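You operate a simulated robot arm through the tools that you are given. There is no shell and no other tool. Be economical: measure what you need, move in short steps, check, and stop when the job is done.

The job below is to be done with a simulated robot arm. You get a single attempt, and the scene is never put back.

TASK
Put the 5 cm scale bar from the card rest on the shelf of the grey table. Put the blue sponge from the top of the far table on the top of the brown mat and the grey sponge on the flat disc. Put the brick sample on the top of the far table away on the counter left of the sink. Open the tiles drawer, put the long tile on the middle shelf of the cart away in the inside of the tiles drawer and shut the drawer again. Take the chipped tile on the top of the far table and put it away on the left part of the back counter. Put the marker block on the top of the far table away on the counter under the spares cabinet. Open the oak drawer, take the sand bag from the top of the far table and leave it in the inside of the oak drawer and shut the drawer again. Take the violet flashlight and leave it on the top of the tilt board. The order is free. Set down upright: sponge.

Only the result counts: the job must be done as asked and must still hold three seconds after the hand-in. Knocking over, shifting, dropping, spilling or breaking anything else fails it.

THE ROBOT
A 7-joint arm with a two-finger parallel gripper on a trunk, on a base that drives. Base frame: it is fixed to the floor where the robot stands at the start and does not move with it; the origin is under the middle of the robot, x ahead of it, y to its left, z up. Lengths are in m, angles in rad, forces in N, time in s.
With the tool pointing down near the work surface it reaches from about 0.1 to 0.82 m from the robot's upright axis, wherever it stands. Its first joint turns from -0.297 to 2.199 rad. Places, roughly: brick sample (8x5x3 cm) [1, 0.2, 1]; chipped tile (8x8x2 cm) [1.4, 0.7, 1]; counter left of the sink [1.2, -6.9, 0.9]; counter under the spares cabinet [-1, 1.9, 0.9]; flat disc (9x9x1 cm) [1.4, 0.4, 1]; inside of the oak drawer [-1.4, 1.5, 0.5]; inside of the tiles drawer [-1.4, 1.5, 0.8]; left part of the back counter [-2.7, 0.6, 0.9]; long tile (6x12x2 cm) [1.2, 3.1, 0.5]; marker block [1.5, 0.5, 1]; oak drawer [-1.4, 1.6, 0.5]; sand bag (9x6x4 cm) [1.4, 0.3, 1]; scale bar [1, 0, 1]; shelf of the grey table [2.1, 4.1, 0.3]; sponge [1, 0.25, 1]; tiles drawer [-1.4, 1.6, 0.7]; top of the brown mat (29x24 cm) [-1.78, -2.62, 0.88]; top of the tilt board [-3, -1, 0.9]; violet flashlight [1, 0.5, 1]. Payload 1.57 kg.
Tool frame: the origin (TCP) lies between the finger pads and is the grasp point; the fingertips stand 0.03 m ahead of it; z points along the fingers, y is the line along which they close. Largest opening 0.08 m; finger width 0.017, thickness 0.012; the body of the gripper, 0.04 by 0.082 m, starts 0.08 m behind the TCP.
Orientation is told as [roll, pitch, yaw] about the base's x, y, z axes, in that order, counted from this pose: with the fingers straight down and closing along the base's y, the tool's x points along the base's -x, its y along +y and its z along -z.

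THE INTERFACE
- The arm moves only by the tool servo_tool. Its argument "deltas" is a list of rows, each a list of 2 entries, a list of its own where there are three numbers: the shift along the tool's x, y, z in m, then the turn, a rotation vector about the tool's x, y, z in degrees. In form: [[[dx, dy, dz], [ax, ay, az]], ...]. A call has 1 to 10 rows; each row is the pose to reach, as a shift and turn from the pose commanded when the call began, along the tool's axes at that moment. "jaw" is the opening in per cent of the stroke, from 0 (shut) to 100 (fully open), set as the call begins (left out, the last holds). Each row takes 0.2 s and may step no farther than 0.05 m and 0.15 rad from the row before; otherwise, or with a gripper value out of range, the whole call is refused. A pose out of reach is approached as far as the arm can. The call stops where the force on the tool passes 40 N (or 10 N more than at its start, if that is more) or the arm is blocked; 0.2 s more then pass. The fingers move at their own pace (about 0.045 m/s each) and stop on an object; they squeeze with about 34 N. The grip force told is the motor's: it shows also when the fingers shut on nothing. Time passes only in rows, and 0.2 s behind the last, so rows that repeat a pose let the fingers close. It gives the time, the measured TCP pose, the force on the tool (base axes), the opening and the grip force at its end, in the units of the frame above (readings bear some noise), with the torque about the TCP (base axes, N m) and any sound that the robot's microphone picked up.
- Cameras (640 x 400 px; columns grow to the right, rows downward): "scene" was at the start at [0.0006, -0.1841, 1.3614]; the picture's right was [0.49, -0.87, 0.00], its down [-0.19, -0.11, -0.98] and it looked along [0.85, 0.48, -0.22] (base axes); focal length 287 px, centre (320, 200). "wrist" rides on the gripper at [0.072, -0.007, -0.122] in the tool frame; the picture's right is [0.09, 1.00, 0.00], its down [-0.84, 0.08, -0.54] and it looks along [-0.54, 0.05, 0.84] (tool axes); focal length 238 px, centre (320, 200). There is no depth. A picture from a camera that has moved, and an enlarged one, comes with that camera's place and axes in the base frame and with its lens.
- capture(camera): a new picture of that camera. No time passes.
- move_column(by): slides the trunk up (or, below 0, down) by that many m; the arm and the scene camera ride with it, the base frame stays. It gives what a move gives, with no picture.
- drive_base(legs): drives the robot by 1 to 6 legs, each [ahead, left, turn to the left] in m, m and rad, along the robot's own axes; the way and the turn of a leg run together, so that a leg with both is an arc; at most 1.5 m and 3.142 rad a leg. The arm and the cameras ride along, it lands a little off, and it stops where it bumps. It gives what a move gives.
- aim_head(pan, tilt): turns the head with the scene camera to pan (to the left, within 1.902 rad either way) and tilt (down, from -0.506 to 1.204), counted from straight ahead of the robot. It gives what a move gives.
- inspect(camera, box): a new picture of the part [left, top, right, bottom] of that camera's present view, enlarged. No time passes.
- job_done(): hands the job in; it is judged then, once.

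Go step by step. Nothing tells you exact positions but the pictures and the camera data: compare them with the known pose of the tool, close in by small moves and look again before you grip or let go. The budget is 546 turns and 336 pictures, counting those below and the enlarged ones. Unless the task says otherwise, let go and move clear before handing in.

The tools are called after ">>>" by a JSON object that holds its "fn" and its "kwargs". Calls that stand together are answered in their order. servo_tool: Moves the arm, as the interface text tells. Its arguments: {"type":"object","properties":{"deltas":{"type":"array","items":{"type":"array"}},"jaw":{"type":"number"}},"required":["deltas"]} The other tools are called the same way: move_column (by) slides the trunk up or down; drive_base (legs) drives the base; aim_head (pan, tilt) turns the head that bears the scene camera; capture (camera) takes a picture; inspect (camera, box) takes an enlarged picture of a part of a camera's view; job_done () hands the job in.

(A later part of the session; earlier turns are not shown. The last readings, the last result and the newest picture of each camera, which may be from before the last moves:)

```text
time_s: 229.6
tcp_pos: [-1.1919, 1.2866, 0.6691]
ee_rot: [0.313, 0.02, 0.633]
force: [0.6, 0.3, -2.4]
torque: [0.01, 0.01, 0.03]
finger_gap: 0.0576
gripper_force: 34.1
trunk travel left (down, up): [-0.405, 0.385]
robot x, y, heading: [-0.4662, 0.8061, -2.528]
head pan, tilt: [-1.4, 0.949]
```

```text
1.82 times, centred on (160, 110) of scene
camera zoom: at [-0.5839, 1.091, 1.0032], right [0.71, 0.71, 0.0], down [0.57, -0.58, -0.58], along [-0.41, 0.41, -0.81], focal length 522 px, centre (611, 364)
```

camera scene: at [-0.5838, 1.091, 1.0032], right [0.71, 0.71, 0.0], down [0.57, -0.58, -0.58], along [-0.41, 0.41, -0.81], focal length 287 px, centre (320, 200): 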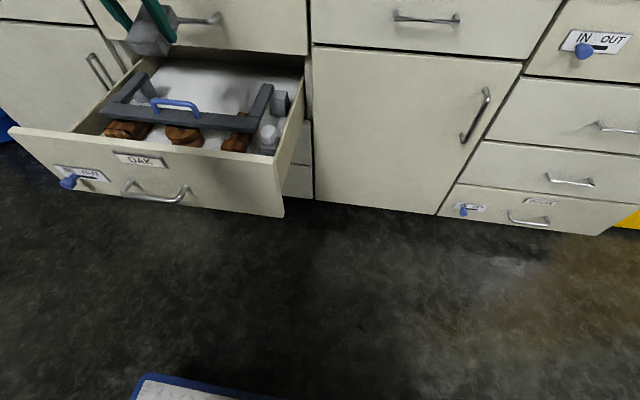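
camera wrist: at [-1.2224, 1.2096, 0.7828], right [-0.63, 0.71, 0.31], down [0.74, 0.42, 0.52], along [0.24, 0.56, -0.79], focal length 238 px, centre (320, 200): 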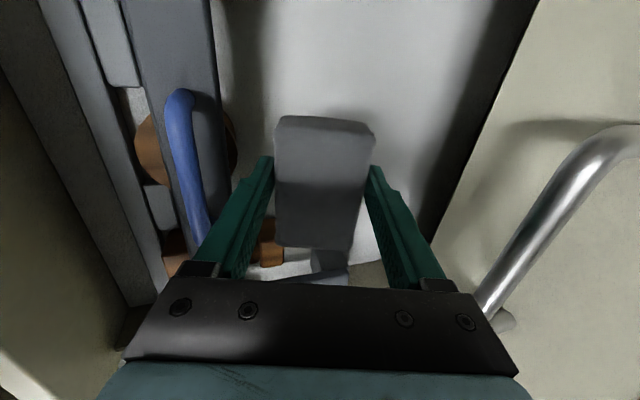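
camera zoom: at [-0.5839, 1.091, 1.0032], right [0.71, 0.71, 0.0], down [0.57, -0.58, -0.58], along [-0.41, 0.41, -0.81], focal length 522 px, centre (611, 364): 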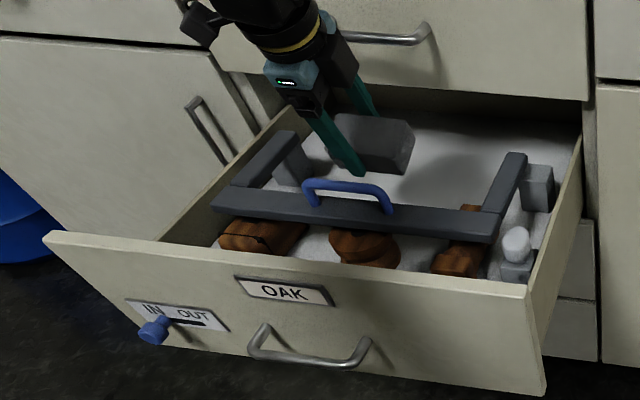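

>>> {"fn": "servo_tool", "kwargs": {"deltas": [[[0, 0, 0.04], [0, 0, 0]], [[0, 0, 0.08], [0, 0, 0]], [[0, 0, 0.105], [0, 0, 0]]]}}

>>> {"fn": "inspect", "kwargs": {"camera": "scene", "box": [0, 0, 320, 220]}}

>>> {"fn": "capture", "kwargs": {"camera": "wrist"}}

```text
time_s: 230.4
tcp_pos: [-1.216, 1.3148, 0.5844]
ee_rot: [0.339, 0.02, 0.634]
force: [-0.7, 3.6, 15.8]
torque: [-0.21, -0.23, -0.02]
finger_gap: 0.0586
gripper_force: 33.7
trunk travel left (down, up): [-0.405, 0.385]
robot x, y, heading: [-0.4633, 0.8025, -2.525]
head pan, tilt: [-1.4, 0.949]
stopped in row 3: the force on the tool passed its limit at 67 N (the readings are from after the stop); the commanded pose is now the measured one
```

```text
1.82 times, centred on (160, 110) of scene
camera zoom: at [-0.5834, 1.0908, 1.0033], right [0.71, 0.71, 0.0], down [0.57, -0.58, -0.58], along [-0.41, 0.41, -0.81], focal length 522 px, centre (611, 364)
```

zoom: 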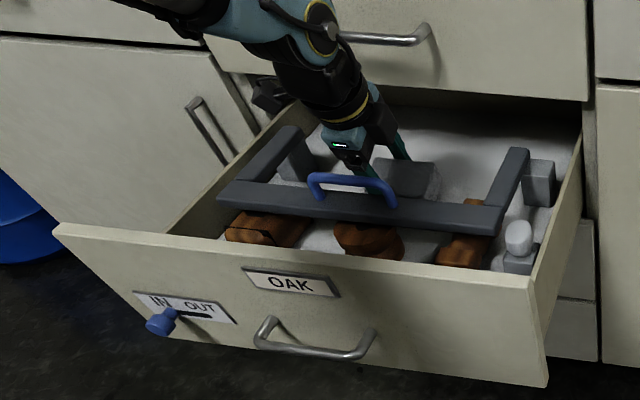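

```text
203 pictures are left
camera wrist: at [-1.2456, 1.2369, 0.6984], right [-0.62, 0.71, 0.33], down [0.75, 0.41, 0.52], along [0.23, 0.57, -0.79], focal length 238 px, centre (320, 200)
```

wrist: 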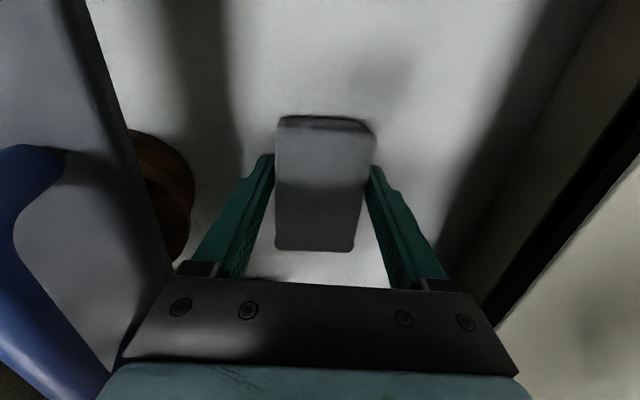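

The bag's lower edge touches the drawer floor. Opening a little and withdrawing along the tool axis.

>>> {"fn": "servo_tool", "kwargs": {"deltas": [[[0, 0, -0.002], [0, 0, 0]], [[0, 0, -0.002], [0, 0, 0]], [[0, 0, -0.002], [0, 0, 0]]], "jaw": 88}}

>>> {"fn": "servo_tool", "kwargs": {"deltas": [[[0, 0, -0.03], [0, 0, 0]], [[0, 0, -0.07], [0, 0, 0]], [[0, 0, -0.11], [0, 0, 0]], [[0, 0, -0.15], [0, 0, 0]], [[0, 0, -0.19], [0, 0, 0]], [[0, -0.04, -0.22], [0, 0, 0]]]}}

>>> {"fn": "capture", "kwargs": {"camera": "wrist"}}

>>> {"fn": "inspect", "kwargs": {"camera": "scene", "box": [0, 0, 320, 220]}}

```text
time_s: 231.2
tcp_pos: [-1.2169, 1.3144, 0.584]
ee_rot: [0.337, 0.021, 0.635]
force: [-1.5, 3.2, 22.8]
torque: [-0.3, -0.44, 0.03]
finger_gap: 0.0647
gripper_force: 0.1
trunk travel left (down, up): [-0.405, 0.385]
robot x, y, heading: [-0.463, 0.8026, -2.524]
head pan, tilt: [-1.4, 0.949]
```

```text
time_s: 232.6
tcp_pos: [-1.1476, 1.2266, 0.7778]
ee_rot: [0.333, 0.02, 0.631]
force: [0.7, -1.1, -0.4]
torque: [0.04, 0.0, -0.02]
finger_gap: 0.0703
gripper_force: 0.1
trunk travel left (down, up): [-0.405, 0.385]
robot x, y, heading: [-0.4641, 0.8052, -2.522]
head pan, tilt: [-1.4, 0.949]
```

```text
202 pictures are left
camera wrist: at [-1.1767, 1.1482, 0.8923], right [-0.62, 0.71, 0.33], down [0.74, 0.42, 0.52], along [0.23, 0.57, -0.79], focal length 238 px, centre (320, 200)
```

wrist: 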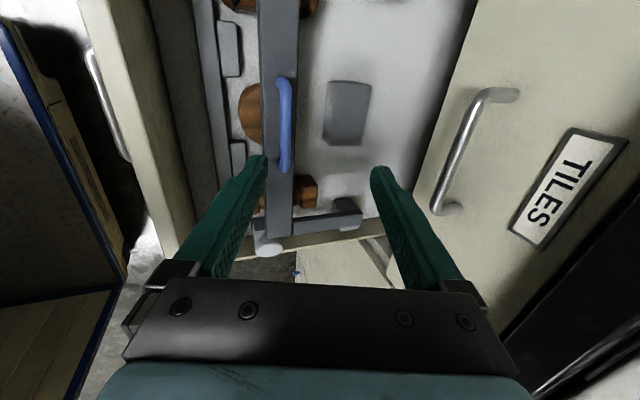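

```text
1.82 times, centred on (160, 110) of scene
camera zoom: at [-0.5839, 1.0912, 1.0029], right [0.71, 0.71, 0.0], down [0.57, -0.58, -0.58], along [-0.41, 0.41, -0.81], focal length 522 px, centre (611, 364)
```

zoom: 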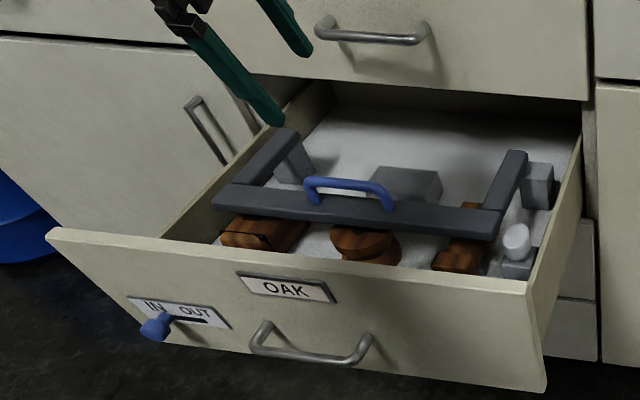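

The sand bag lies flat in the drawer. Now I'll back off, turn the tool horizontal, and push the drawer shut by its handle.

>>> {"fn": "drive_base", "kwargs": {"legs": [[0, 0.36, 0]]}}

>>> {"fn": "servo_tool", "kwargs": {"deltas": [[[0, 0, 0], [-8, 0, 0]], [[0, 0, 0], [-16, 0, 0]], [[0, 0, 0], [-24, 0, 0]], [[0, 0, 0], [-32, 0, 0]], [[0, 0, 0], [-40, 0, 0]], [[0, 0, 0], [-48, 0, 0]], [[0, 0, 0], [-56, 0, 0]], [[0, 0, 0], [-64, 0, 0]], [[0, 0, 0], [-71, 0, 0]]], "jaw": 75}}

>>> {"fn": "move_column", "kwargs": {"by": -0.22}}

>>> {"fn": "capture", "kwargs": {"camera": "wrist"}}

```text
time_s: 234.9
tcp_pos: [-0.9378, 0.9302, 0.7784]
ee_rot: [0.333, 0.021, 0.63]
force: [0.9, -0.4, 0.2]
torque: [0.0, 0.01, -0.01]
finger_gap: 0.0705
gripper_force: 0.0
trunk travel left (down, up): [-0.405, 0.385]
robot x, y, heading: [-0.2544, 0.5075, -2.531]
head pan, tilt: [-1.4, 0.949]
```

```text
time_s: 236.9
tcp_pos: [-0.9385, 0.9286, 0.7777]
ee_rot: [1.576, 0.021, 0.631]
force: [-0.7, 0.3, 0.0]
torque: [0.0, -0.01, -0.02]
finger_gap: 0.0601
gripper_force: 0.2
trunk travel left (down, up): [-0.405, 0.385]
robot x, y, heading: [-0.2558, 0.5089, -2.528]
head pan, tilt: [-1.4, 0.949]
```

```text
time_s: 239.3
tcp_pos: [-0.9367, 0.9302, 0.5566]
ee_rot: [1.573, 0.021, 0.632]
force: [-0.2, 0.7, -0.5]
torque: [-0.03, -0.03, 0.02]
finger_gap: 0.0601
gripper_force: 0.0
trunk travel left (down, up): [-0.185, 0.605]
robot x, y, heading: [-0.2567, 0.5085, -2.526]
head pan, tilt: [-1.4, 0.949]
```

```text
200 pictures are left
camera wrist: at [-0.9246, 0.7889, 0.5523], right [-0.06, -0.04, 1.0], down [1.0, 0.06, 0.06], along [-0.06, 1.0, 0.04], focal length 238 px, centre (320, 200)
```

wrist: 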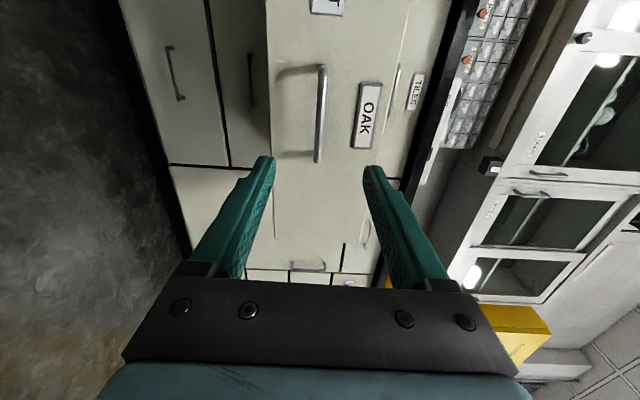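

>>> {"fn": "servo_tool", "kwargs": {"deltas": [[[0.002, 0, 0.04], [0, 0, 0]], [[0.004, 0, 0.08], [0, 0, 0]], [[0.004, 0, 0.12], [0, 0, 0]], [[0.004, 0, 0.145], [0, 0, 0]]]}}

>>> {"fn": "capture", "kwargs": {"camera": "wrist"}}

```text
time_s: 240.3
tcp_pos: [-1.0273, 1.0449, 0.558]
ee_rot: [1.573, 0.02, 0.632]
force: [0.2, 0.6, 0.3]
torque: [-0.04, 0.01, -0.01]
finger_gap: 0.0602
gripper_force: 0.0
trunk travel left (down, up): [-0.185, 0.605]
robot x, y, heading: [-0.2568, 0.5079, -2.528]
head pan, tilt: [-1.4, 0.949]
```

```text
199 pictures are left
camera wrist: at [-1.0141, 0.9037, 0.5519], right [-0.06, -0.04, 1.0], down [1.0, 0.06, 0.06], along [-0.06, 1.0, 0.04], focal length 238 px, centre (320, 200)
```

wrist: 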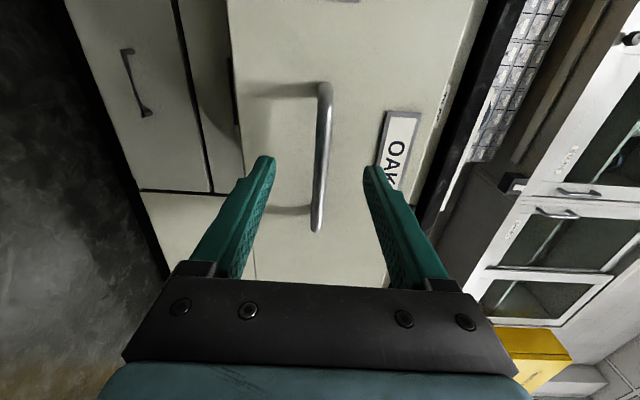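

>>> {"fn": "servo_tool", "kwargs": {"deltas": [[[0, 0, 0.025], [0, 0, 0]], [[0, 0, 0.046], [0, 0, 0]]]}}

>>> {"fn": "servo_tool", "kwargs": {"deltas": [[[0, 0, 0], [0, 0, 0]], [[0, 0, 0], [0, 0, 0]], [[0, 0, 0], [0, 0, 0]], [[0, 0, 0], [0, 0, 0]], [[0, 0, 0], [0, 0, 0]]], "jaw": 0}}

>>> {"fn": "servo_tool", "kwargs": {"deltas": [[[0, 0, 0.03], [0, 0, 0]], [[0, 0, 0.06], [0, 0, 0]], [[0, 0, 0.09], [0, 0, 0]], [[0, 0, 0.12], [0, 0, 0]], [[0, 0, 0.15], [0, 0, 0]], [[0, 0, 0.18], [0, 0, 0]], [[0, 0, 0.21], [0, 0, 0]]]}}

>>> {"fn": "capture", "kwargs": {"camera": "scene"}}

```text
time_s: 240.9
tcp_pos: [-1.0538, 1.0805, 0.5553]
ee_rot: [1.571, 0.022, 0.633]
force: [0.3, -1.6, 0.2]
torque: [0.02, 0.02, -0.02]
finger_gap: 0.0597
gripper_force: 0.0
trunk travel left (down, up): [-0.185, 0.605]
robot x, y, heading: [-0.2568, 0.506, -2.532]
head pan, tilt: [-1.4, 0.949]
```

```text
time_s: 242.1
tcp_pos: [-1.0534, 1.0811, 0.5573]
ee_rot: [1.576, 0.021, 0.629]
force: [-0.4, 1.1, 10.9]
torque: [0.33, -0.41, -0.11]
finger_gap: 0.0121
gripper_force: 28.4
trunk travel left (down, up): [-0.185, 0.605]
robot x, y, heading: [-0.2521, 0.5111, -2.531]
head pan, tilt: [-1.4, 0.949]
```

```text
time_s: 243.7
tcp_pos: [-1.1537, 1.2201, 0.5581]
ee_rot: [1.568, 0.019, 0.637]
force: [-11.4, -10.9, 2.0]
torque: [0.32, -0.41, -0.14]
finger_gap: 0.0122
gripper_force: 28.8
out of reach, approached as far as the arm can: row 6, 7
trunk travel left (down, up): [-0.185, 0.605]
robot x, y, heading: [-0.2577, 0.5072, -2.529]
head pan, tilt: [-1.4, 0.949]
```

```text
198 pictures are left
camera scene: at [-0.3743, 0.7932, 0.7831], right [0.71, 0.71, 0.0], down [0.57, -0.58, -0.58], along [-0.41, 0.41, -0.81], focal length 287 px, centre (320, 200)
```

scene: 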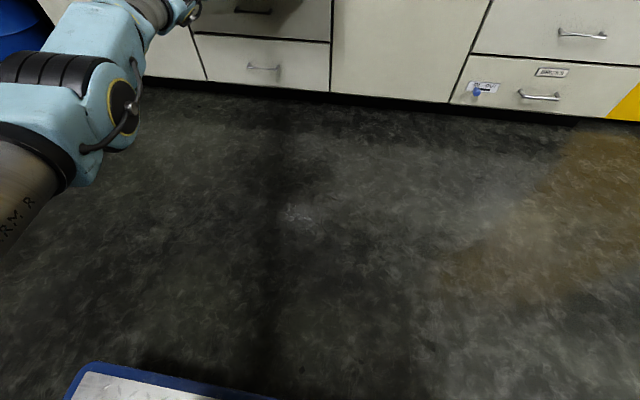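

>>> {"fn": "drive_base", "kwargs": {"legs": [[0, -0.13, 0]]}}

>>> {"fn": "servo_tool", "kwargs": {"deltas": [[[0, 0, 0.01], [0, 0, 0]], [[0, 0, 0.02], [0, 0, 0]], [[0, 0, 0.03], [0, 0, 0]]]}}

>>> {"fn": "aim_head", "kwargs": {"pan": -1.4, "tilt": 0.4}}

>>> {"fn": "capture", "kwargs": {"camera": "scene"}}

```text
time_s: 245.0
tcp_pos: [-1.2302, 1.3282, 0.5579]
ee_rot: [1.569, 0.02, 0.636]
force: [-15.7, -17.1, -6.6]
torque: [0.27, -0.38, 0.18]
finger_gap: 0.012
gripper_force: 29.1
trunk travel left (down, up): [-0.185, 0.605]
robot x, y, heading: [-0.3312, 0.6165, -2.528]
head pan, tilt: [-1.4, 0.949]
```

```text
time_s: 245.8
tcp_pos: [-1.2298, 1.3268, 0.5581]
ee_rot: [1.57, 0.02, 0.635]
force: [-0.6, -0.1, -2.4]
torque: [0.3, -0.43, 0.1]
finger_gap: 0.0117
gripper_force: 29.3
out of reach, approached as far as the arm can: row 1, 2, 3
trunk travel left (down, up): [-0.185, 0.605]
robot x, y, heading: [-0.3335, 0.6152, -2.531]
head pan, tilt: [-1.4, 0.949]
```

```text
time_s: 246.7
tcp_pos: [-1.2291, 1.3276, 0.5584]
ee_rot: [1.569, 0.021, 0.634]
force: [0.0, -1.9, -3.3]
torque: [0.29, -0.39, 0.03]
finger_gap: 0.012
gripper_force: 29.9
trunk travel left (down, up): [-0.185, 0.605]
robot x, y, heading: [-0.331, 0.6152, -2.528]
head pan, tilt: [-1.4, 0.4]
```

```text
197 pictures are left
camera scene: at [-0.464, 0.9152, 0.8296], right [0.71, 0.71, 0.0], down [0.28, -0.28, -0.92], along [-0.65, 0.65, -0.39], focal length 287 px, centre (320, 200)
```

scene: 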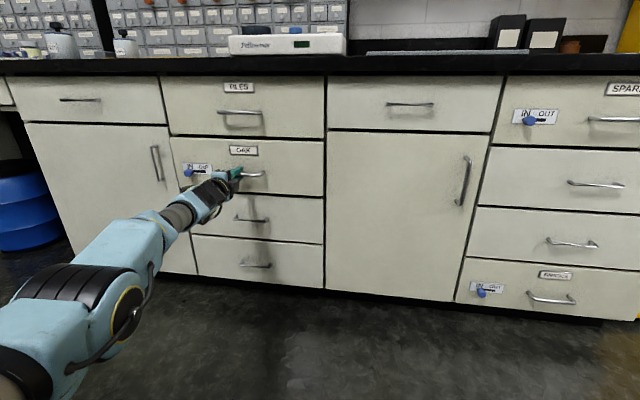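

>>> {"fn": "drive_base", "kwargs": {"legs": [[0, -0.03, 0]]}}

>>> {"fn": "inspect", "kwargs": {"camera": "scene", "box": [140, 60, 360, 240]}}

```text
time_s: 247.7
tcp_pos: [-1.2429, 1.3447, 0.5589]
ee_rot: [1.573, 0.019, 0.632]
force: [33.1, -36.2, 8.2]
torque: [-0.6, -0.55, -0.84]
finger_gap: 0.0119
gripper_force: 29.4
trunk travel left (down, up): [-0.185, 0.605]
robot x, y, heading: [-0.3447, 0.634, -2.526]
head pan, tilt: [-1.4, 0.4]
stopped in leg 1: the force on the tool passed its limit at 314 N (the readings are from after the stop); the commanded pose is now the measured one
```

```text
2.22 times, centred on (250, 150) of scene
camera zoom: at [-0.4765, 0.9336, 0.8301], right [0.71, 0.71, 0.0], down [0.27, -0.27, -0.92], along [-0.65, 0.65, -0.39], focal length 638 px, centre (476, 311)
```

zoom: 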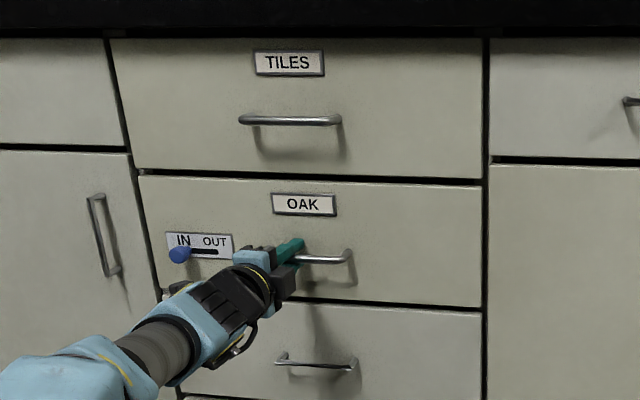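

Oak drawer is shut. Releasing, backing 8 cm, and raising to the TILES handle.

>>> {"fn": "servo_tool", "kwargs": {"deltas": [[[0, 0, -0.002], [0, 0, 0]], [[0, 0, -0.002], [0, 0, 0]], [[0, 0, -0.002], [0, 0, 0]]], "jaw": 60}}

>>> {"fn": "drive_base", "kwargs": {"legs": [[0, 0.11, 0]]}}

>>> {"fn": "move_column", "kwargs": {"by": 0.19}}

>>> {"fn": "capture", "kwargs": {"camera": "wrist"}}

```text
time_s: 248.4
tcp_pos: [-1.242, 1.3442, 0.5535]
ee_rot: [1.567, 0.019, 0.632]
force: [0.6, 0.6, 0.3]
torque: [-0.01, -0.03, 0.01]
finger_gap: 0.0479
gripper_force: 0.1
trunk travel left (down, up): [-0.185, 0.605]
robot x, y, heading: [-0.3438, 0.6347, -2.523]
head pan, tilt: [-1.4, 0.4]
```

```text
time_s: 249.7
tcp_pos: [-1.1779, 1.2532, 0.5552]
ee_rot: [1.569, 0.019, 0.634]
force: [-0.5, 0.6, 0.3]
torque: [-0.01, 0.0, 0.04]
finger_gap: 0.0481
gripper_force: 0.2
trunk travel left (down, up): [-0.185, 0.605]
robot x, y, heading: [-0.2825, 0.5451, -2.526]
head pan, tilt: [-1.4, 0.4]
```

```text
time_s: 251.7
tcp_pos: [-1.1787, 1.2537, 0.7444]
ee_rot: [1.57, 0.019, 0.63]
force: [0.9, -0.1, 0.6]
torque: [0.02, 0.03, 0.01]
finger_gap: 0.048
gripper_force: 0.0
trunk travel left (down, up): [-0.375, 0.415]
robot x, y, heading: [-0.2788, 0.543, -2.53]
head pan, tilt: [-1.4, 0.4]
```

```text
195 pictures are left
camera wrist: at [-1.1648, 1.1127, 0.7398], right [-0.06, -0.04, 1.0], down [1.0, 0.06, 0.06], along [-0.06, 1.0, 0.04], focal length 238 px, centre (320, 200)
```

wrist: 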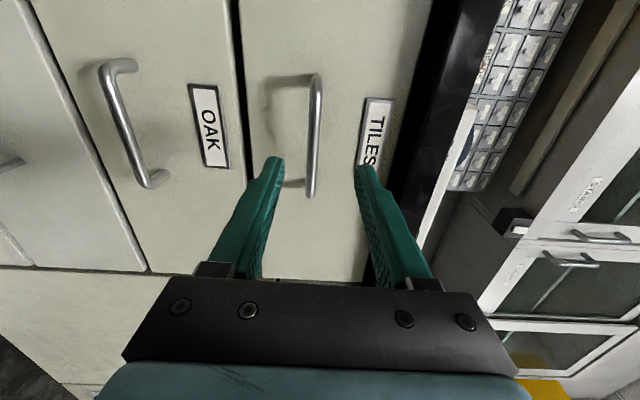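

>>> {"fn": "servo_tool", "kwargs": {"deltas": [[[0, -0.007, 0], [0, 0, 0]]]}}

>>> {"fn": "drive_base", "kwargs": {"legs": [[0, -0.085, 0]]}}

>>> {"fn": "capture", "kwargs": {"camera": "wrist"}}

```text
time_s: 252.1
tcp_pos: [-1.1782, 1.2525, 0.7377]
ee_rot: [1.569, 0.019, 0.633]
force: [0.4, 1.1, -0.1]
torque: [0.02, 0.03, 0.01]
finger_gap: 0.0481
gripper_force: 0.0
trunk travel left (down, up): [-0.375, 0.415]
robot x, y, heading: [-0.2809, 0.542, -2.526]
head pan, tilt: [-1.4, 0.4]
```

```text
time_s: 253.2
tcp_pos: [-1.2256, 1.3203, 0.7375]
ee_rot: [1.569, 0.019, 0.631]
force: [-0.3, -0.3, -0.5]
torque: [0.0, -0.01, 0.01]
finger_gap: 0.0477
gripper_force: 0.1
trunk travel left (down, up): [-0.375, 0.415]
robot x, y, heading: [-0.3268, 0.6102, -2.525]
head pan, tilt: [-1.4, 0.4]
```

```text
194 pictures are left
camera wrist: at [-1.2122, 1.1797, 0.7331], right [-0.06, -0.04, 1.0], down [1.0, 0.06, 0.06], along [-0.06, 1.0, 0.04], focal length 238 px, centre (320, 200)
```

wrist: 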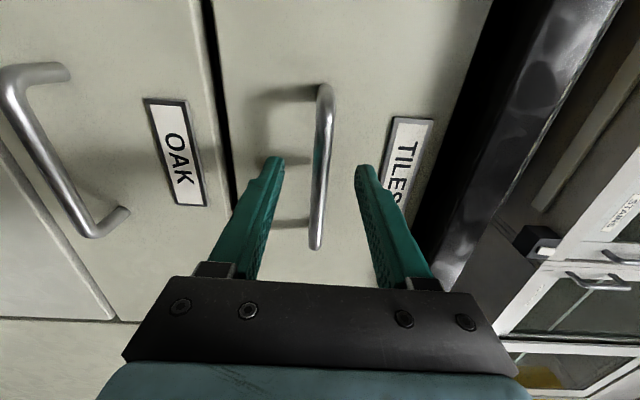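

>>> {"fn": "servo_tool", "kwargs": {"deltas": [[[0, 0, 0.012], [0, 0, 0]], [[0, 0, 0.022], [0, 0, 0]]]}}

>>> {"fn": "servo_tool", "kwargs": {"deltas": [[[0, 0, 0], [0, 0, 0]], [[0, 0, 0], [0, 0, 0]], [[0, 0, 0], [0, 0, 0]], [[0, 0, 0], [0, 0, 0]], [[0, 0, 0], [0, 0, 0]]], "jaw": 0}}

>>> {"fn": "servo_tool", "kwargs": {"deltas": [[[0, 0, -0.01], [0, 0, 0]], [[0, 0, -0.02], [0, 0, 0]], [[0, 0, -0.03], [0, 0, 0]]]}}

```text
time_s: 253.8
tcp_pos: [-1.227, 1.32, 0.7375]
ee_rot: [1.57, 0.02, 0.631]
force: [0.1, -0.4, 1.1]
torque: [0.02, 0.01, 0.02]
finger_gap: 0.0483
gripper_force: 0.1
out of reach, approached as far as the arm can: row 1, 2
trunk travel left (down, up): [-0.375, 0.415]
robot x, y, heading: [-0.3226, 0.6134, -2.53]
head pan, tilt: [-1.4, 0.4]
```

```text
time_s: 255.0
tcp_pos: [-1.2268, 1.3203, 0.7381]
ee_rot: [1.57, 0.02, 0.63]
force: [-0.4, 0.8, 1.6]
torque: [0.34, -0.42, 0.01]
finger_gap: 0.0122
gripper_force: 29.6
trunk travel left (down, up): [-0.375, 0.415]
robot x, y, heading: [-0.3244, 0.6118, -2.524]
head pan, tilt: [-1.4, 0.4]
```

```text
time_s: 255.8
tcp_pos: [-1.209, 1.2971, 0.7375]
ee_rot: [1.568, 0.021, 0.635]
force: [-3.0, 0.7, 2.3]
torque: [0.34, -0.33, 0.01]
finger_gap: 0.0121
gripper_force: 29.1
trunk travel left (down, up): [-0.375, 0.415]
robot x, y, heading: [-0.3249, 0.6085, -2.525]
head pan, tilt: [-1.4, 0.4]
```

The TILES drawer slides. Pulling it open.

>>> {"fn": "servo_tool", "kwargs": {"deltas": [[[0, 0, -0.03], [0, 0, 0]], [[0, 0, -0.06], [0, 0, 0]], [[0, 0, -0.09], [0, 0, 0]], [[0, 0, -0.12], [0, 0, 0]], [[0, 0, -0.15], [0, 0, 0]], [[0, 0, -0.18], [0, 0, 0]], [[0, 0, -0.21], [0, 0, 0]], [[0, 0, -0.24], [0, 0, 0]]]}}

>>> {"fn": "drive_base", "kwargs": {"legs": [[0, 0.08, 0]]}}

>>> {"fn": "capture", "kwargs": {"camera": "wrist"}}

```text
time_s: 257.6
tcp_pos: [-1.0667, 1.1005, 0.7379]
ee_rot: [1.569, 0.02, 0.633]
force: [-5.5, -7.1, 0.0]
torque: [0.27, -0.39, 0.24]
finger_gap: 0.0119
gripper_force: 29.2
trunk travel left (down, up): [-0.375, 0.415]
robot x, y, heading: [-0.3285, 0.6122, -2.532]
head pan, tilt: [-1.4, 0.4]
```

```text
time_s: 258.7
tcp_pos: [-1.021, 1.0366, 0.7379]
ee_rot: [1.568, 0.019, 0.633]
force: [-10.0, -1.5, 2.5]
torque: [0.33, -0.39, 0.53]
finger_gap: 0.0119
gripper_force: 29.1
trunk travel left (down, up): [-0.375, 0.415]
robot x, y, heading: [-0.2835, 0.548, -2.526]
head pan, tilt: [-1.4, 0.4]
```

```text
193 pictures are left
camera wrist: at [-1.0067, 0.8965, 0.7334], right [-0.06, -0.04, 1.0], down [1.0, 0.06, 0.06], along [-0.06, 1.0, 0.04], focal length 238 px, centre (320, 200)
```

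wrist: 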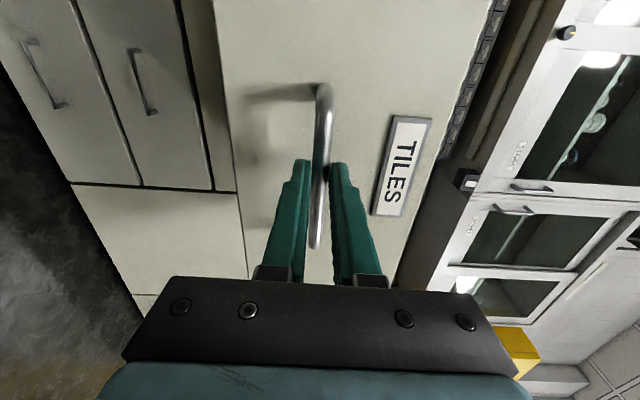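

>>> {"fn": "servo_tool", "kwargs": {"deltas": [[[0, 0, 0], [0, 0, 0]], [[0, 0, 0], [0, 0, 0]], [[0, 0, 0], [0, 0, 0]]], "jaw": 60}}

>>> {"fn": "drive_base", "kwargs": {"legs": [[0, 0.18, 0]]}}

>>> {"fn": "move_column", "kwargs": {"by": 0.4}}

>>> {"fn": "aim_head", "kwargs": {"pan": -1.4, "tilt": 0.8}}

>>> {"fn": "capture", "kwargs": {"camera": "scene"}}

```text
time_s: 259.5
tcp_pos: [-1.0201, 1.0377, 0.7385]
ee_rot: [1.569, 0.02, 0.634]
force: [-0.4, 0.9, 0.4]
torque: [-0.03, 0.01, 0.03]
finger_gap: 0.0479
gripper_force: 0.0
trunk travel left (down, up): [-0.375, 0.415]
robot x, y, heading: [-0.2792, 0.5472, -2.529]
head pan, tilt: [-1.4, 0.4]
```

```text
time_s: 261.0
tcp_pos: [-0.9188, 0.8903, 0.7386]
ee_rot: [1.569, 0.02, 0.635]
force: [0.1, 0.6, -1.1]
torque: [0.0, -0.01, 0.0]
finger_gap: 0.0478
gripper_force: 0.1
trunk travel left (down, up): [-0.375, 0.415]
robot x, y, heading: [-0.181, 0.4003, -2.526]
head pan, tilt: [-1.4, 0.4]
```

```text
time_s: 264.8
tcp_pos: [-0.9168, 0.8887, 1.1387]
ee_rot: [1.569, 0.018, 0.633]
force: [1.5, 0.0, -0.2]
torque: [0.0, -0.03, 0.0]
finger_gap: 0.0481
gripper_force: 0.0
trunk travel left (down, up): [-0.775, 0.015]
robot x, y, heading: [-0.1792, 0.3979, -2.524]
head pan, tilt: [-1.4, 0.4]
```

```text
time_s: 265.7
tcp_pos: [-0.9175, 0.8904, 1.1386]
ee_rot: [1.568, 0.018, 0.635]
force: [0.1, -0.7, 0.9]
torque: [0.02, -0.01, 0.0]
finger_gap: 0.0482
gripper_force: 0.1
trunk travel left (down, up): [-0.775, 0.015]
robot x, y, heading: [-0.1776, 0.3986, -2.52]
head pan, tilt: [-1.4, 0.799]
```

```text
192 pictures are left
camera scene: at [-0.3039, 0.691, 1.3847], right [0.71, 0.71, 0.0], down [0.51, -0.51, -0.7], along [-0.49, 0.49, -0.72], focal length 287 px, centre (320, 200)
```

scene: 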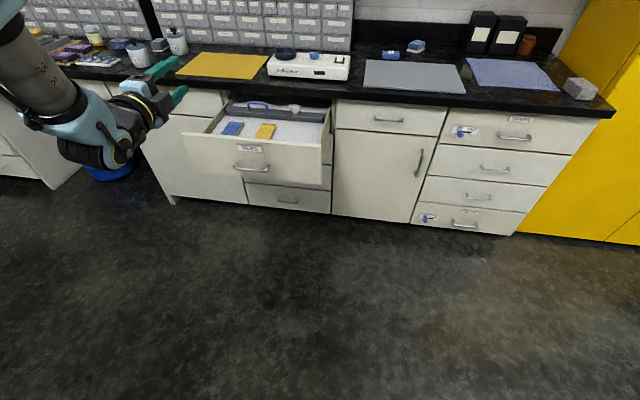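

>>> {"fn": "inspect", "kwargs": {"camera": "scene", "box": [170, 85, 350, 215]}}

```text
3.08 times, centred on (260, 150) of scene
camera zoom: at [-0.3039, 0.691, 1.3847], right [0.71, 0.71, 0.0], down [0.51, -0.51, -0.7], along [-0.49, 0.49, -0.72], focal length 884 px, centre (505, 354)
```

zoom: 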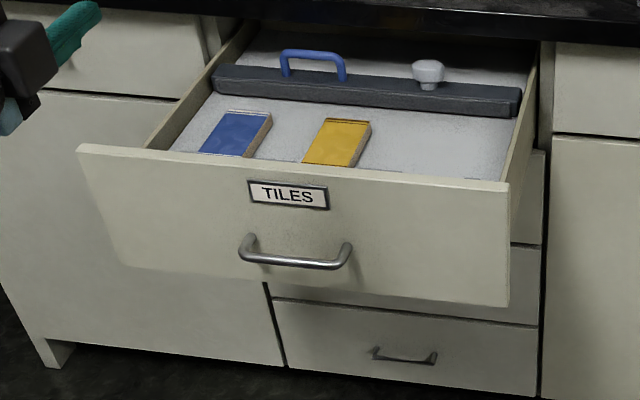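

The TILES drawer has free floor at the right. Next I'll drive along the row towards the cart for the long tile.

>>> {"fn": "drive_base", "kwargs": {"legs": [[-1.1, 0, 0.01], [-1.1, 0, 0]]}}

>>> {"fn": "aim_head", "kwargs": {"pan": -1.6, "tilt": 0.5}}

>>> {"fn": "capture", "kwargs": {"camera": "scene"}}

```text
time_s: 276.6
tcp_pos: [0.8831, 2.1608, 1.1383]
ee_rot: [1.569, 0.021, 0.635]
force: [0.6, 0.4, 0.6]
torque: [0.02, 0.0, -0.01]
finger_gap: 0.0481
gripper_force: 0.1
trunk travel left (down, up): [-0.775, 0.015]
robot x, y, heading: [1.6209, 1.6734, -2.525]
head pan, tilt: [-1.4, 0.799]
```

```text
time_s: 277.4
tcp_pos: [0.8829, 2.1629, 1.1378]
ee_rot: [1.568, 0.021, 0.635]
force: [0.2, -0.4, -0.4]
torque: [-0.05, -0.04, 0.02]
finger_gap: 0.0477
gripper_force: 0.1
trunk travel left (down, up): [-0.775, 0.015]
robot x, y, heading: [1.6225, 1.6715, -2.527]
head pan, tilt: [-1.6, 0.499]
```

```text
190 pictures are left
camera scene: at [1.5046, 1.9825, 1.4105], right [0.83, 0.55, 0.0], down [0.27, -0.4, -0.88], along [-0.49, 0.73, -0.48], focal length 287 px, centre (320, 200)
```

scene: 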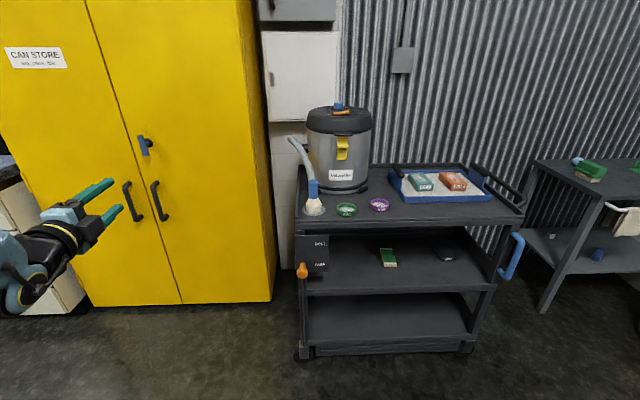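

>>> {"fn": "inspect", "kwargs": {"camera": "scene", "box": [290, 210, 530, 360]}}

>>> {"fn": "inspect", "kwargs": {"camera": "scene", "box": [365, 235, 415, 280]}}

```text
2.67 times, centred on (410, 285) of scene
camera zoom: at [1.5046, 1.9825, 1.4105], right [0.83, 0.55, 0.0], down [0.27, -0.4, -0.88], along [-0.49, 0.73, -0.48], focal length 766 px, centre (80, -27)
```

zoom: 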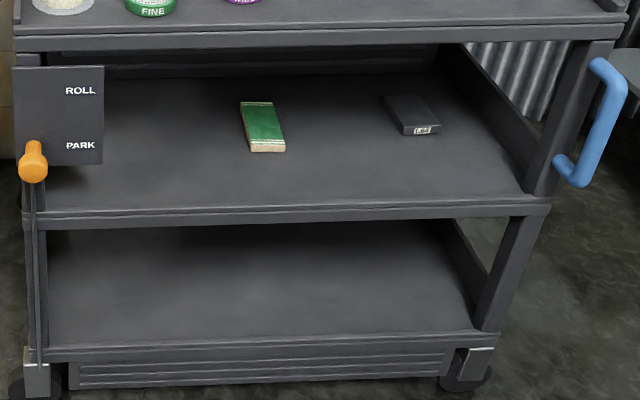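

```text
8.89 times, centred on (390, 258) of scene
camera zoom: at [1.5046, 1.9825, 1.4105], right [0.83, 0.55, 0.0], down [0.27, -0.4, -0.88], along [-0.49, 0.73, -0.48], focal length 2552 px, centre (-302, -311)
```

zoom: 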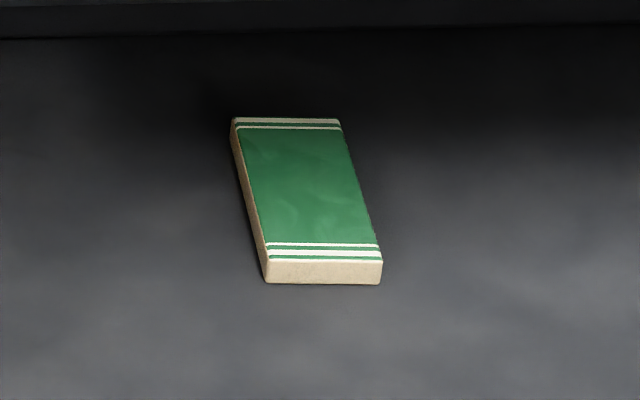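

The long green tile lies on the middle shelf pointing inward, and the cart is in PARK. I'll reach in under the top shelf with the tool pitched 45°. First, reorient the tool (vertical, then yaw) and position the base.

>>> {"fn": "servo_tool", "kwargs": {"deltas": [[[0, 0, 0], [8, 0, 0]], [[0, 0, 0], [16, 0, 0]], [[0, 0, 0], [24, 0, 0]], [[0, 0, 0], [32, 0, 0]], [[0, 0, 0], [40, 0, 0]], [[0, 0, 0], [48, 0, 0]], [[0, 0, 0], [56, 0, 0]], [[0, 0, 0], [64, 0, 0]], [[0, 0, 0], [72, 0, 0]], [[0, 0, 0], [80, 0, 0]]], "jaw": 100}}

>>> {"fn": "servo_tool", "kwargs": {"deltas": [[[0, 0, 0], [8, 0, 0]], [[0, 0, 0], [9.9, 0, 0]]]}}

>>> {"fn": "servo_tool", "kwargs": {"deltas": [[[0, 0, 0], [0, 0, -8.5]], [[0, 0, 0], [0, 0, -17]], [[0, 0, 0], [0, 0, -25.5]], [[0, 0, 0], [0, 0, -34]], [[0, 0, 0], [0, 0, -42.5]], [[0, 0, 0], [0, 0, -51]], [[0, 0, 0], [0, 0, -59.5]], [[0, 0, 0], [0, 0, -68]], [[0, 0, 0], [0, 0, -76.5]], [[0, 0, 0], [0, 0, -85]]]}}

>>> {"fn": "drive_base", "kwargs": {"legs": [[-0.7, 0, 0.01], [0, -0.3, 0]]}}

>>> {"fn": "aim_head", "kwargs": {"pan": -1.5, "tilt": 0.6}}

>>> {"fn": "capture", "kwargs": {"camera": "scene"}}

```text
time_s: 279.6
tcp_pos: [0.8839, 2.1614, 1.1385]
ee_rot: [0.17, 0.018, 0.635]
force: [-0.7, 0.1, 0.0]
torque: [0.02, 0.0, -0.02]
finger_gap: 0.0799
gripper_force: 0.0
trunk travel left (down, up): [-0.775, 0.015]
robot x, y, heading: [1.6255, 1.671, -2.516]
head pan, tilt: [-1.6, 0.499]
```

```text
time_s: 280.1
tcp_pos: [0.8839, 2.1617, 1.1379]
ee_rot: [-0.001, 0.02, 0.634]
force: [0.9, 0.3, 0.1]
torque: [0.01, -0.01, -0.01]
finger_gap: 0.0799
gripper_force: 0.0
trunk travel left (down, up): [-0.775, 0.015]
robot x, y, heading: [1.6245, 1.6697, -2.526]
head pan, tilt: [-1.6, 0.499]
```

```text
time_s: 282.4
tcp_pos: [0.8834, 2.1624, 1.1381]
ee_rot: [0.018, 0.001, 2.123]
force: [-0.4, 0.0, -0.3]
torque: [0.03, 0.03, 0.01]
finger_gap: 0.0801
gripper_force: 0.0
trunk travel left (down, up): [-0.775, 0.015]
robot x, y, heading: [1.6252, 1.6742, -2.524]
head pan, tilt: [-1.6, 0.499]
```

```text
time_s: 287.8
tcp_pos: [1.2575, 2.7949, 1.1379]
ee_rot: [0.02, 0.0, 2.145]
force: [-0.9, 0.3, 0.4]
torque: [-0.01, -0.03, -0.01]
finger_gap: 0.0804
gripper_force: 0.0
trunk travel left (down, up): [-0.775, 0.015]
robot x, y, heading: [2.0105, 2.3204, -2.497]
head pan, tilt: [-1.6, 0.499]
```

```text
time_s: 288.5
tcp_pos: [1.2582, 2.7947, 1.1373]
ee_rot: [0.019, 0.003, 2.147]
force: [-0.6, -0.4, -0.3]
torque: [0.0, 0.0, 0.02]
finger_gap: 0.0801
gripper_force: 0.0
trunk travel left (down, up): [-0.775, 0.015]
robot x, y, heading: [2.0143, 2.3265, -2.496]
head pan, tilt: [-1.499, 0.6]
```

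```text
187 pictures are left
camera scene: at [1.8785, 2.6252, 1.4015], right [0.75, 0.66, 0.0], down [0.37, -0.43, -0.83], along [-0.54, 0.62, -0.56], focal length 287 px, centre (320, 200)
```

scene: 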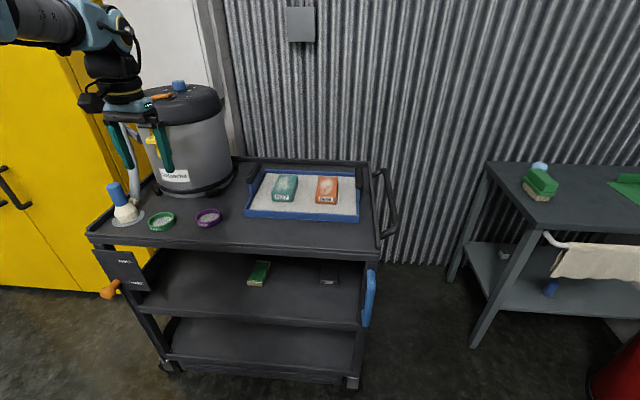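

>>> {"fn": "servo_tool", "kwargs": {"deltas": [[[0.045, 0, 0], [0, 0, 0]], [[0.09, 0, 0], [0, 0, 0]], [[0.13, 0, 0], [0, 0, 0]]]}}

>>> {"fn": "inspect", "kwargs": {"camera": "scene", "box": [210, 240, 350, 340]}}

>>> {"fn": "move_column", "kwargs": {"by": -0.4}}

>>> {"fn": "capture", "kwargs": {"camera": "scene"}}

```text
time_s: 289.3
tcp_pos: [1.3278, 2.6861, 1.1381]
ee_rot: [0.02, 0.001, 2.147]
force: [0.0, 1.5, 0.4]
torque: [-0.01, -0.04, -0.05]
finger_gap: 0.0801
gripper_force: 0.0
trunk travel left (down, up): [-0.775, 0.015]
robot x, y, heading: [2.0115, 2.3281, -2.502]
head pan, tilt: [-1.499, 0.6]
```

```text
4.00 times, centred on (280, 290) of scene
camera zoom: at [1.8783, 2.6257, 1.4013], right [0.75, 0.66, 0.0], down [0.37, -0.43, -0.82], along [-0.54, 0.62, -0.57], focal length 1149 px, centre (480, -160)
```

zoom: 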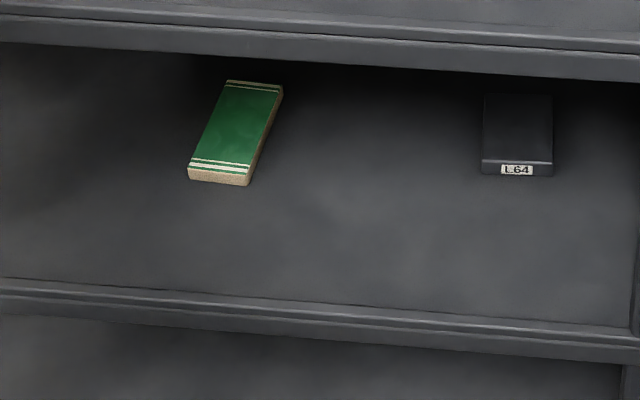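

```text
time_s: 293.1
tcp_pos: [1.3283, 2.6839, 0.7366]
ee_rot: [0.021, 0.002, 2.147]
force: [-1.1, -1.0, 0.0]
torque: [0.01, 0.0, -0.02]
finger_gap: 0.0804
gripper_force: 0.1
trunk travel left (down, up): [-0.375, 0.415]
robot x, y, heading: [2.0133, 2.3249, -2.491]
head pan, tilt: [-1.499, 0.6]
```

```text
185 pictures are left
camera scene: at [1.8785, 2.6251, 1.0015], right [0.75, 0.66, 0.0], down [0.37, -0.43, -0.83], along [-0.54, 0.62, -0.56], focal length 287 px, centre (320, 200)
```

scene: 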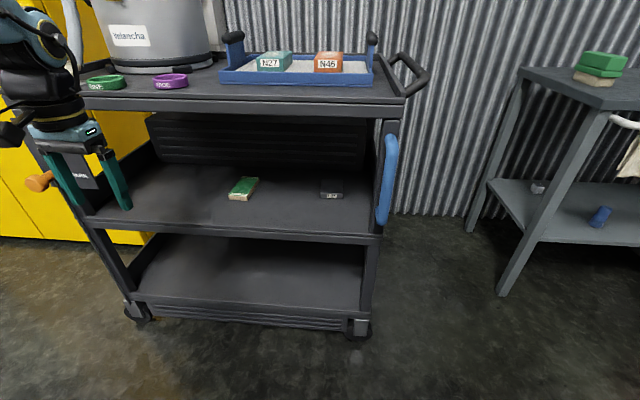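

Triangulated: tile near end ≈(1.218,3.010), shelf z≈0.51, axis along yaw 2.14. I'll retract a little, pitch the tool 45°, then move the base closer.

>>> {"fn": "servo_tool", "kwargs": {"deltas": [[[0.03, 0, 0], [0, -7, 0]], [[0.06, 0, 0], [0, -14, 0]], [[0.09, 0, 0], [0, -21, 0]], [[0.12, 0, 0], [0, -28, 0]], [[0.15, 0, 0], [0, -35, 0]], [[0.15, 0, 0], [0, -40, 0]], [[0.15, 0, 0], [0, -45, 0]]]}}

>>> {"fn": "move_column", "kwargs": {"by": -0.1}}

>>> {"fn": "drive_base", "kwargs": {"legs": [[0, -0.2, 0]]}}

>>> {"fn": "capture", "kwargs": {"camera": "wrist"}}

>>> {"fn": "capture", "kwargs": {"camera": "scene"}}

```text
time_s: 294.7
tcp_pos: [1.4106, 2.5594, 0.7377]
ee_rot: [0.03, -0.786, 2.128]
force: [-0.4, 0.6, -0.2]
torque: [0.01, 0.01, -0.01]
finger_gap: 0.08
gripper_force: 0.1
trunk travel left (down, up): [-0.375, 0.415]
robot x, y, heading: [2.0116, 2.3285, -2.496]
head pan, tilt: [-1.499, 0.6]
```

```text
time_s: 296.1
tcp_pos: [1.4108, 2.5582, 0.6384]
ee_rot: [0.027, -0.783, 2.126]
force: [1.3, 0.2, 1.1]
torque: [0.01, 0.01, 0.0]
finger_gap: 0.0798
gripper_force: 0.1
trunk travel left (down, up): [-0.275, 0.515]
robot x, y, heading: [2.0089, 2.3276, -2.497]
head pan, tilt: [-1.499, 0.6]
```

```text
time_s: 297.7
tcp_pos: [1.2906, 2.7139, 0.6377]
ee_rot: [0.027, -0.784, 2.133]
force: [0.4, -0.4, 0.2]
torque: [0.01, 0.03, -0.02]
finger_gap: 0.0801
gripper_force: 0.0
trunk travel left (down, up): [-0.275, 0.515]
robot x, y, heading: [1.8965, 2.4813, -2.494]
head pan, tilt: [-1.499, 0.6]
```

```text
184 pictures are left
camera wrist: at [1.3706, 2.604, 0.6737], right [-0.8, -0.6, -0.05], down [-0.16, 0.14, 0.98], along [-0.58, 0.79, -0.21], focal length 238 px, centre (320, 200)
```

wrist: 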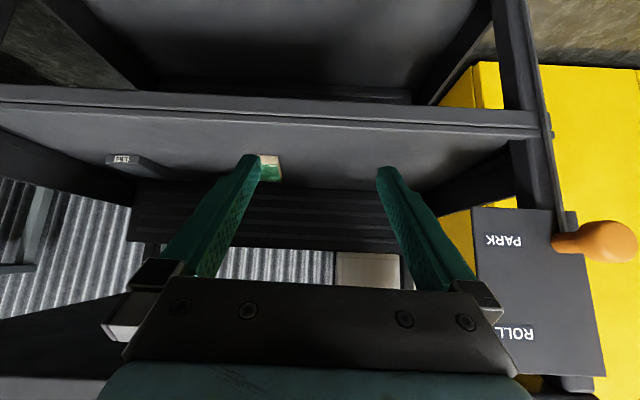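

```text
183 pictures are left
camera scene: at [1.7571, 2.783, 0.9015], right [0.75, 0.66, 0.0], down [0.37, -0.42, -0.83], along [-0.55, 0.62, -0.56], focal length 287 px, centre (320, 200)
```

scene: 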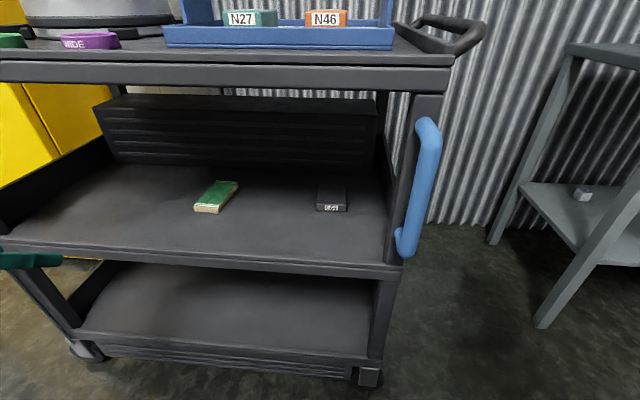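

>>> {"fn": "servo_tool", "kwargs": {"deltas": [[[-0.024, -0.019, 0.035], [0, 0, 0]], [[-0.048, -0.038, 0.071], [0, 0, 0]], [[-0.072, -0.058, 0.106], [0, 0, 0]], [[-0.096, -0.077, 0.142], [0, 0, 0]], [[-0.12, -0.096, 0.177], [0, 0, 0]]]}}

>>> {"fn": "capture", "kwargs": {"camera": "wrist"}}

>>> {"fn": "capture", "kwargs": {"camera": "scene"}}

```text
time_s: 298.9
tcp_pos: [1.2504, 2.9404, 0.5948]
ee_rot: [0.031, -0.784, 2.132]
force: [-0.1, 0.1, 0.1]
torque: [0.0, -0.03, 0.0]
finger_gap: 0.0802
gripper_force: 0.1
trunk travel left (down, up): [-0.275, 0.515]
robot x, y, heading: [1.89, 2.4871, -2.489]
head pan, tilt: [-1.499, 0.6]
```

```text
182 pictures are left
camera wrist: at [1.3319, 2.8304, 0.6313], right [-0.8, -0.6, -0.04], down [-0.16, 0.14, 0.98], along [-0.58, 0.78, -0.21], focal length 238 px, centre (320, 200)
```

wrist: 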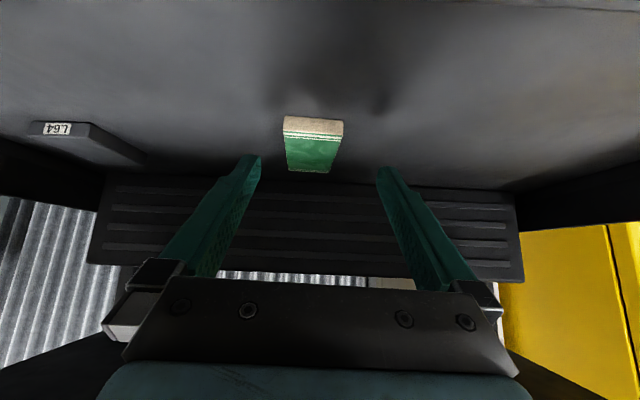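

```text
181 pictures are left
camera scene: at [1.7569, 2.7829, 0.9015], right [0.75, 0.66, 0.0], down [0.37, -0.42, -0.83], along [-0.55, 0.62, -0.56], focal length 287 px, centre (320, 200)
```

scene: 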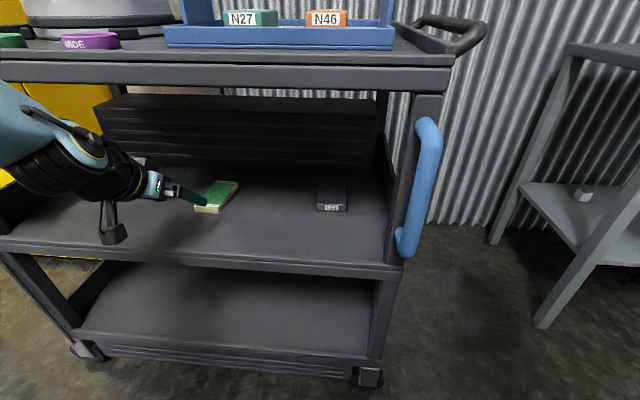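

>>> {"fn": "servo_tool", "kwargs": {"deltas": [[[-0.014, -0.002, 0.033], [0, 0, 0]], [[-0.028, -0.004, 0.066], [0, 0, 0]], [[-0.04, -0.006, 0.095], [0, 0, 0]], [[-0.0467, -0.007, 0.11], [0, 0, 0]]]}}

>>> {"fn": "capture", "kwargs": {"camera": "wrist"}}

>>> {"fn": "inspect", "kwargs": {"camera": "scene", "box": [60, 130, 280, 270]}}

```text
time_s: 299.9
tcp_pos: [1.1979, 3.0379, 0.5507]
ee_rot: [0.028, -0.783, 2.132]
force: [-0.6, 0.4, -0.1]
torque: [0.01, -0.01, 0.01]
finger_gap: 0.0799
gripper_force: 0.1
trunk travel left (down, up): [-0.275, 0.515]
robot x, y, heading: [1.8955, 2.4824, -2.488]
head pan, tilt: [-1.499, 0.6]
```

```text
180 pictures are left
camera wrist: at [1.2793, 2.9271, 0.5866], right [-0.8, -0.6, -0.05], down [-0.16, 0.14, 0.98], along [-0.58, 0.79, -0.21], focal length 238 px, centre (320, 200)
```

wrist: 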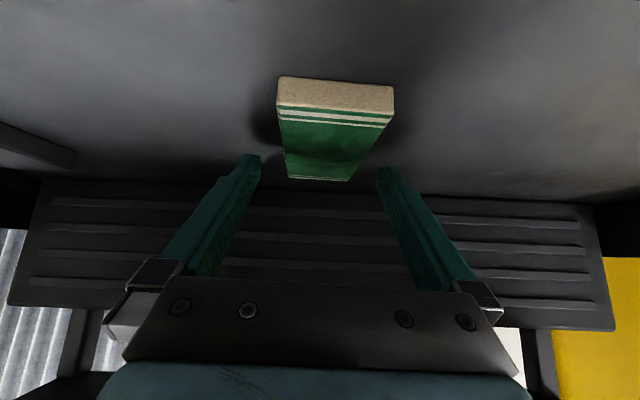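

```text
2.86 times, centred on (170, 200) of scene
camera zoom: at [1.7571, 2.783, 0.9015], right [0.75, 0.66, 0.0], down [0.37, -0.42, -0.83], along [-0.55, 0.62, -0.56], focal length 820 px, centre (749, 200)
```

zoom: 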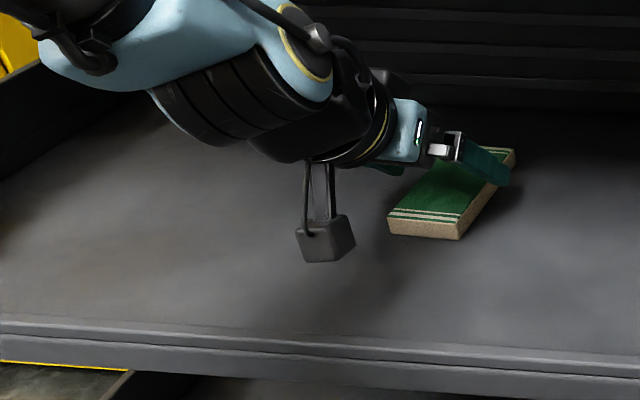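

>>> {"fn": "servo_tool", "kwargs": {"deltas": [[[0.004, 0.006, 0.004], [0, 0, 0]], [[0.009, 0.006, 0.009], [0, 0, 0]]]}}

>>> {"fn": "capture", "kwargs": {"camera": "wrist"}}

```text
time_s: 300.5
tcp_pos: [1.1923, 3.0343, 0.5364]
ee_rot: [0.026, -0.782, 2.133]
force: [0.1, -0.5, 0.2]
torque: [-0.02, -0.03, 0.01]
finger_gap: 0.0799
gripper_force: 0.1
trunk travel left (down, up): [-0.275, 0.515]
robot x, y, heading: [1.8896, 2.4826, -2.492]
head pan, tilt: [-1.499, 0.6]
```

```text
178 pictures are left
camera wrist: at [1.2737, 2.9238, 0.5734], right [-0.8, -0.6, -0.04], down [-0.16, 0.14, 0.98], along [-0.58, 0.79, -0.21], focal length 238 px, centre (320, 200)
```

wrist: 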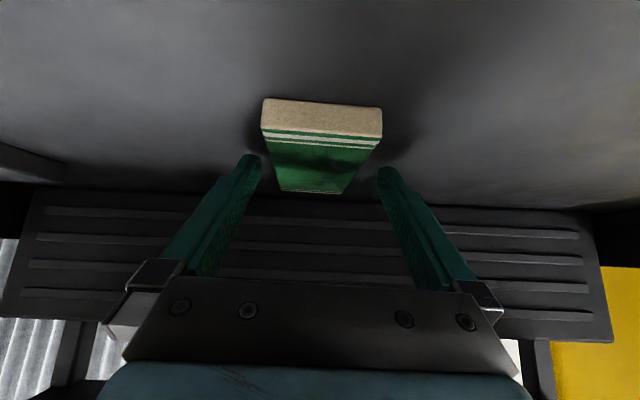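

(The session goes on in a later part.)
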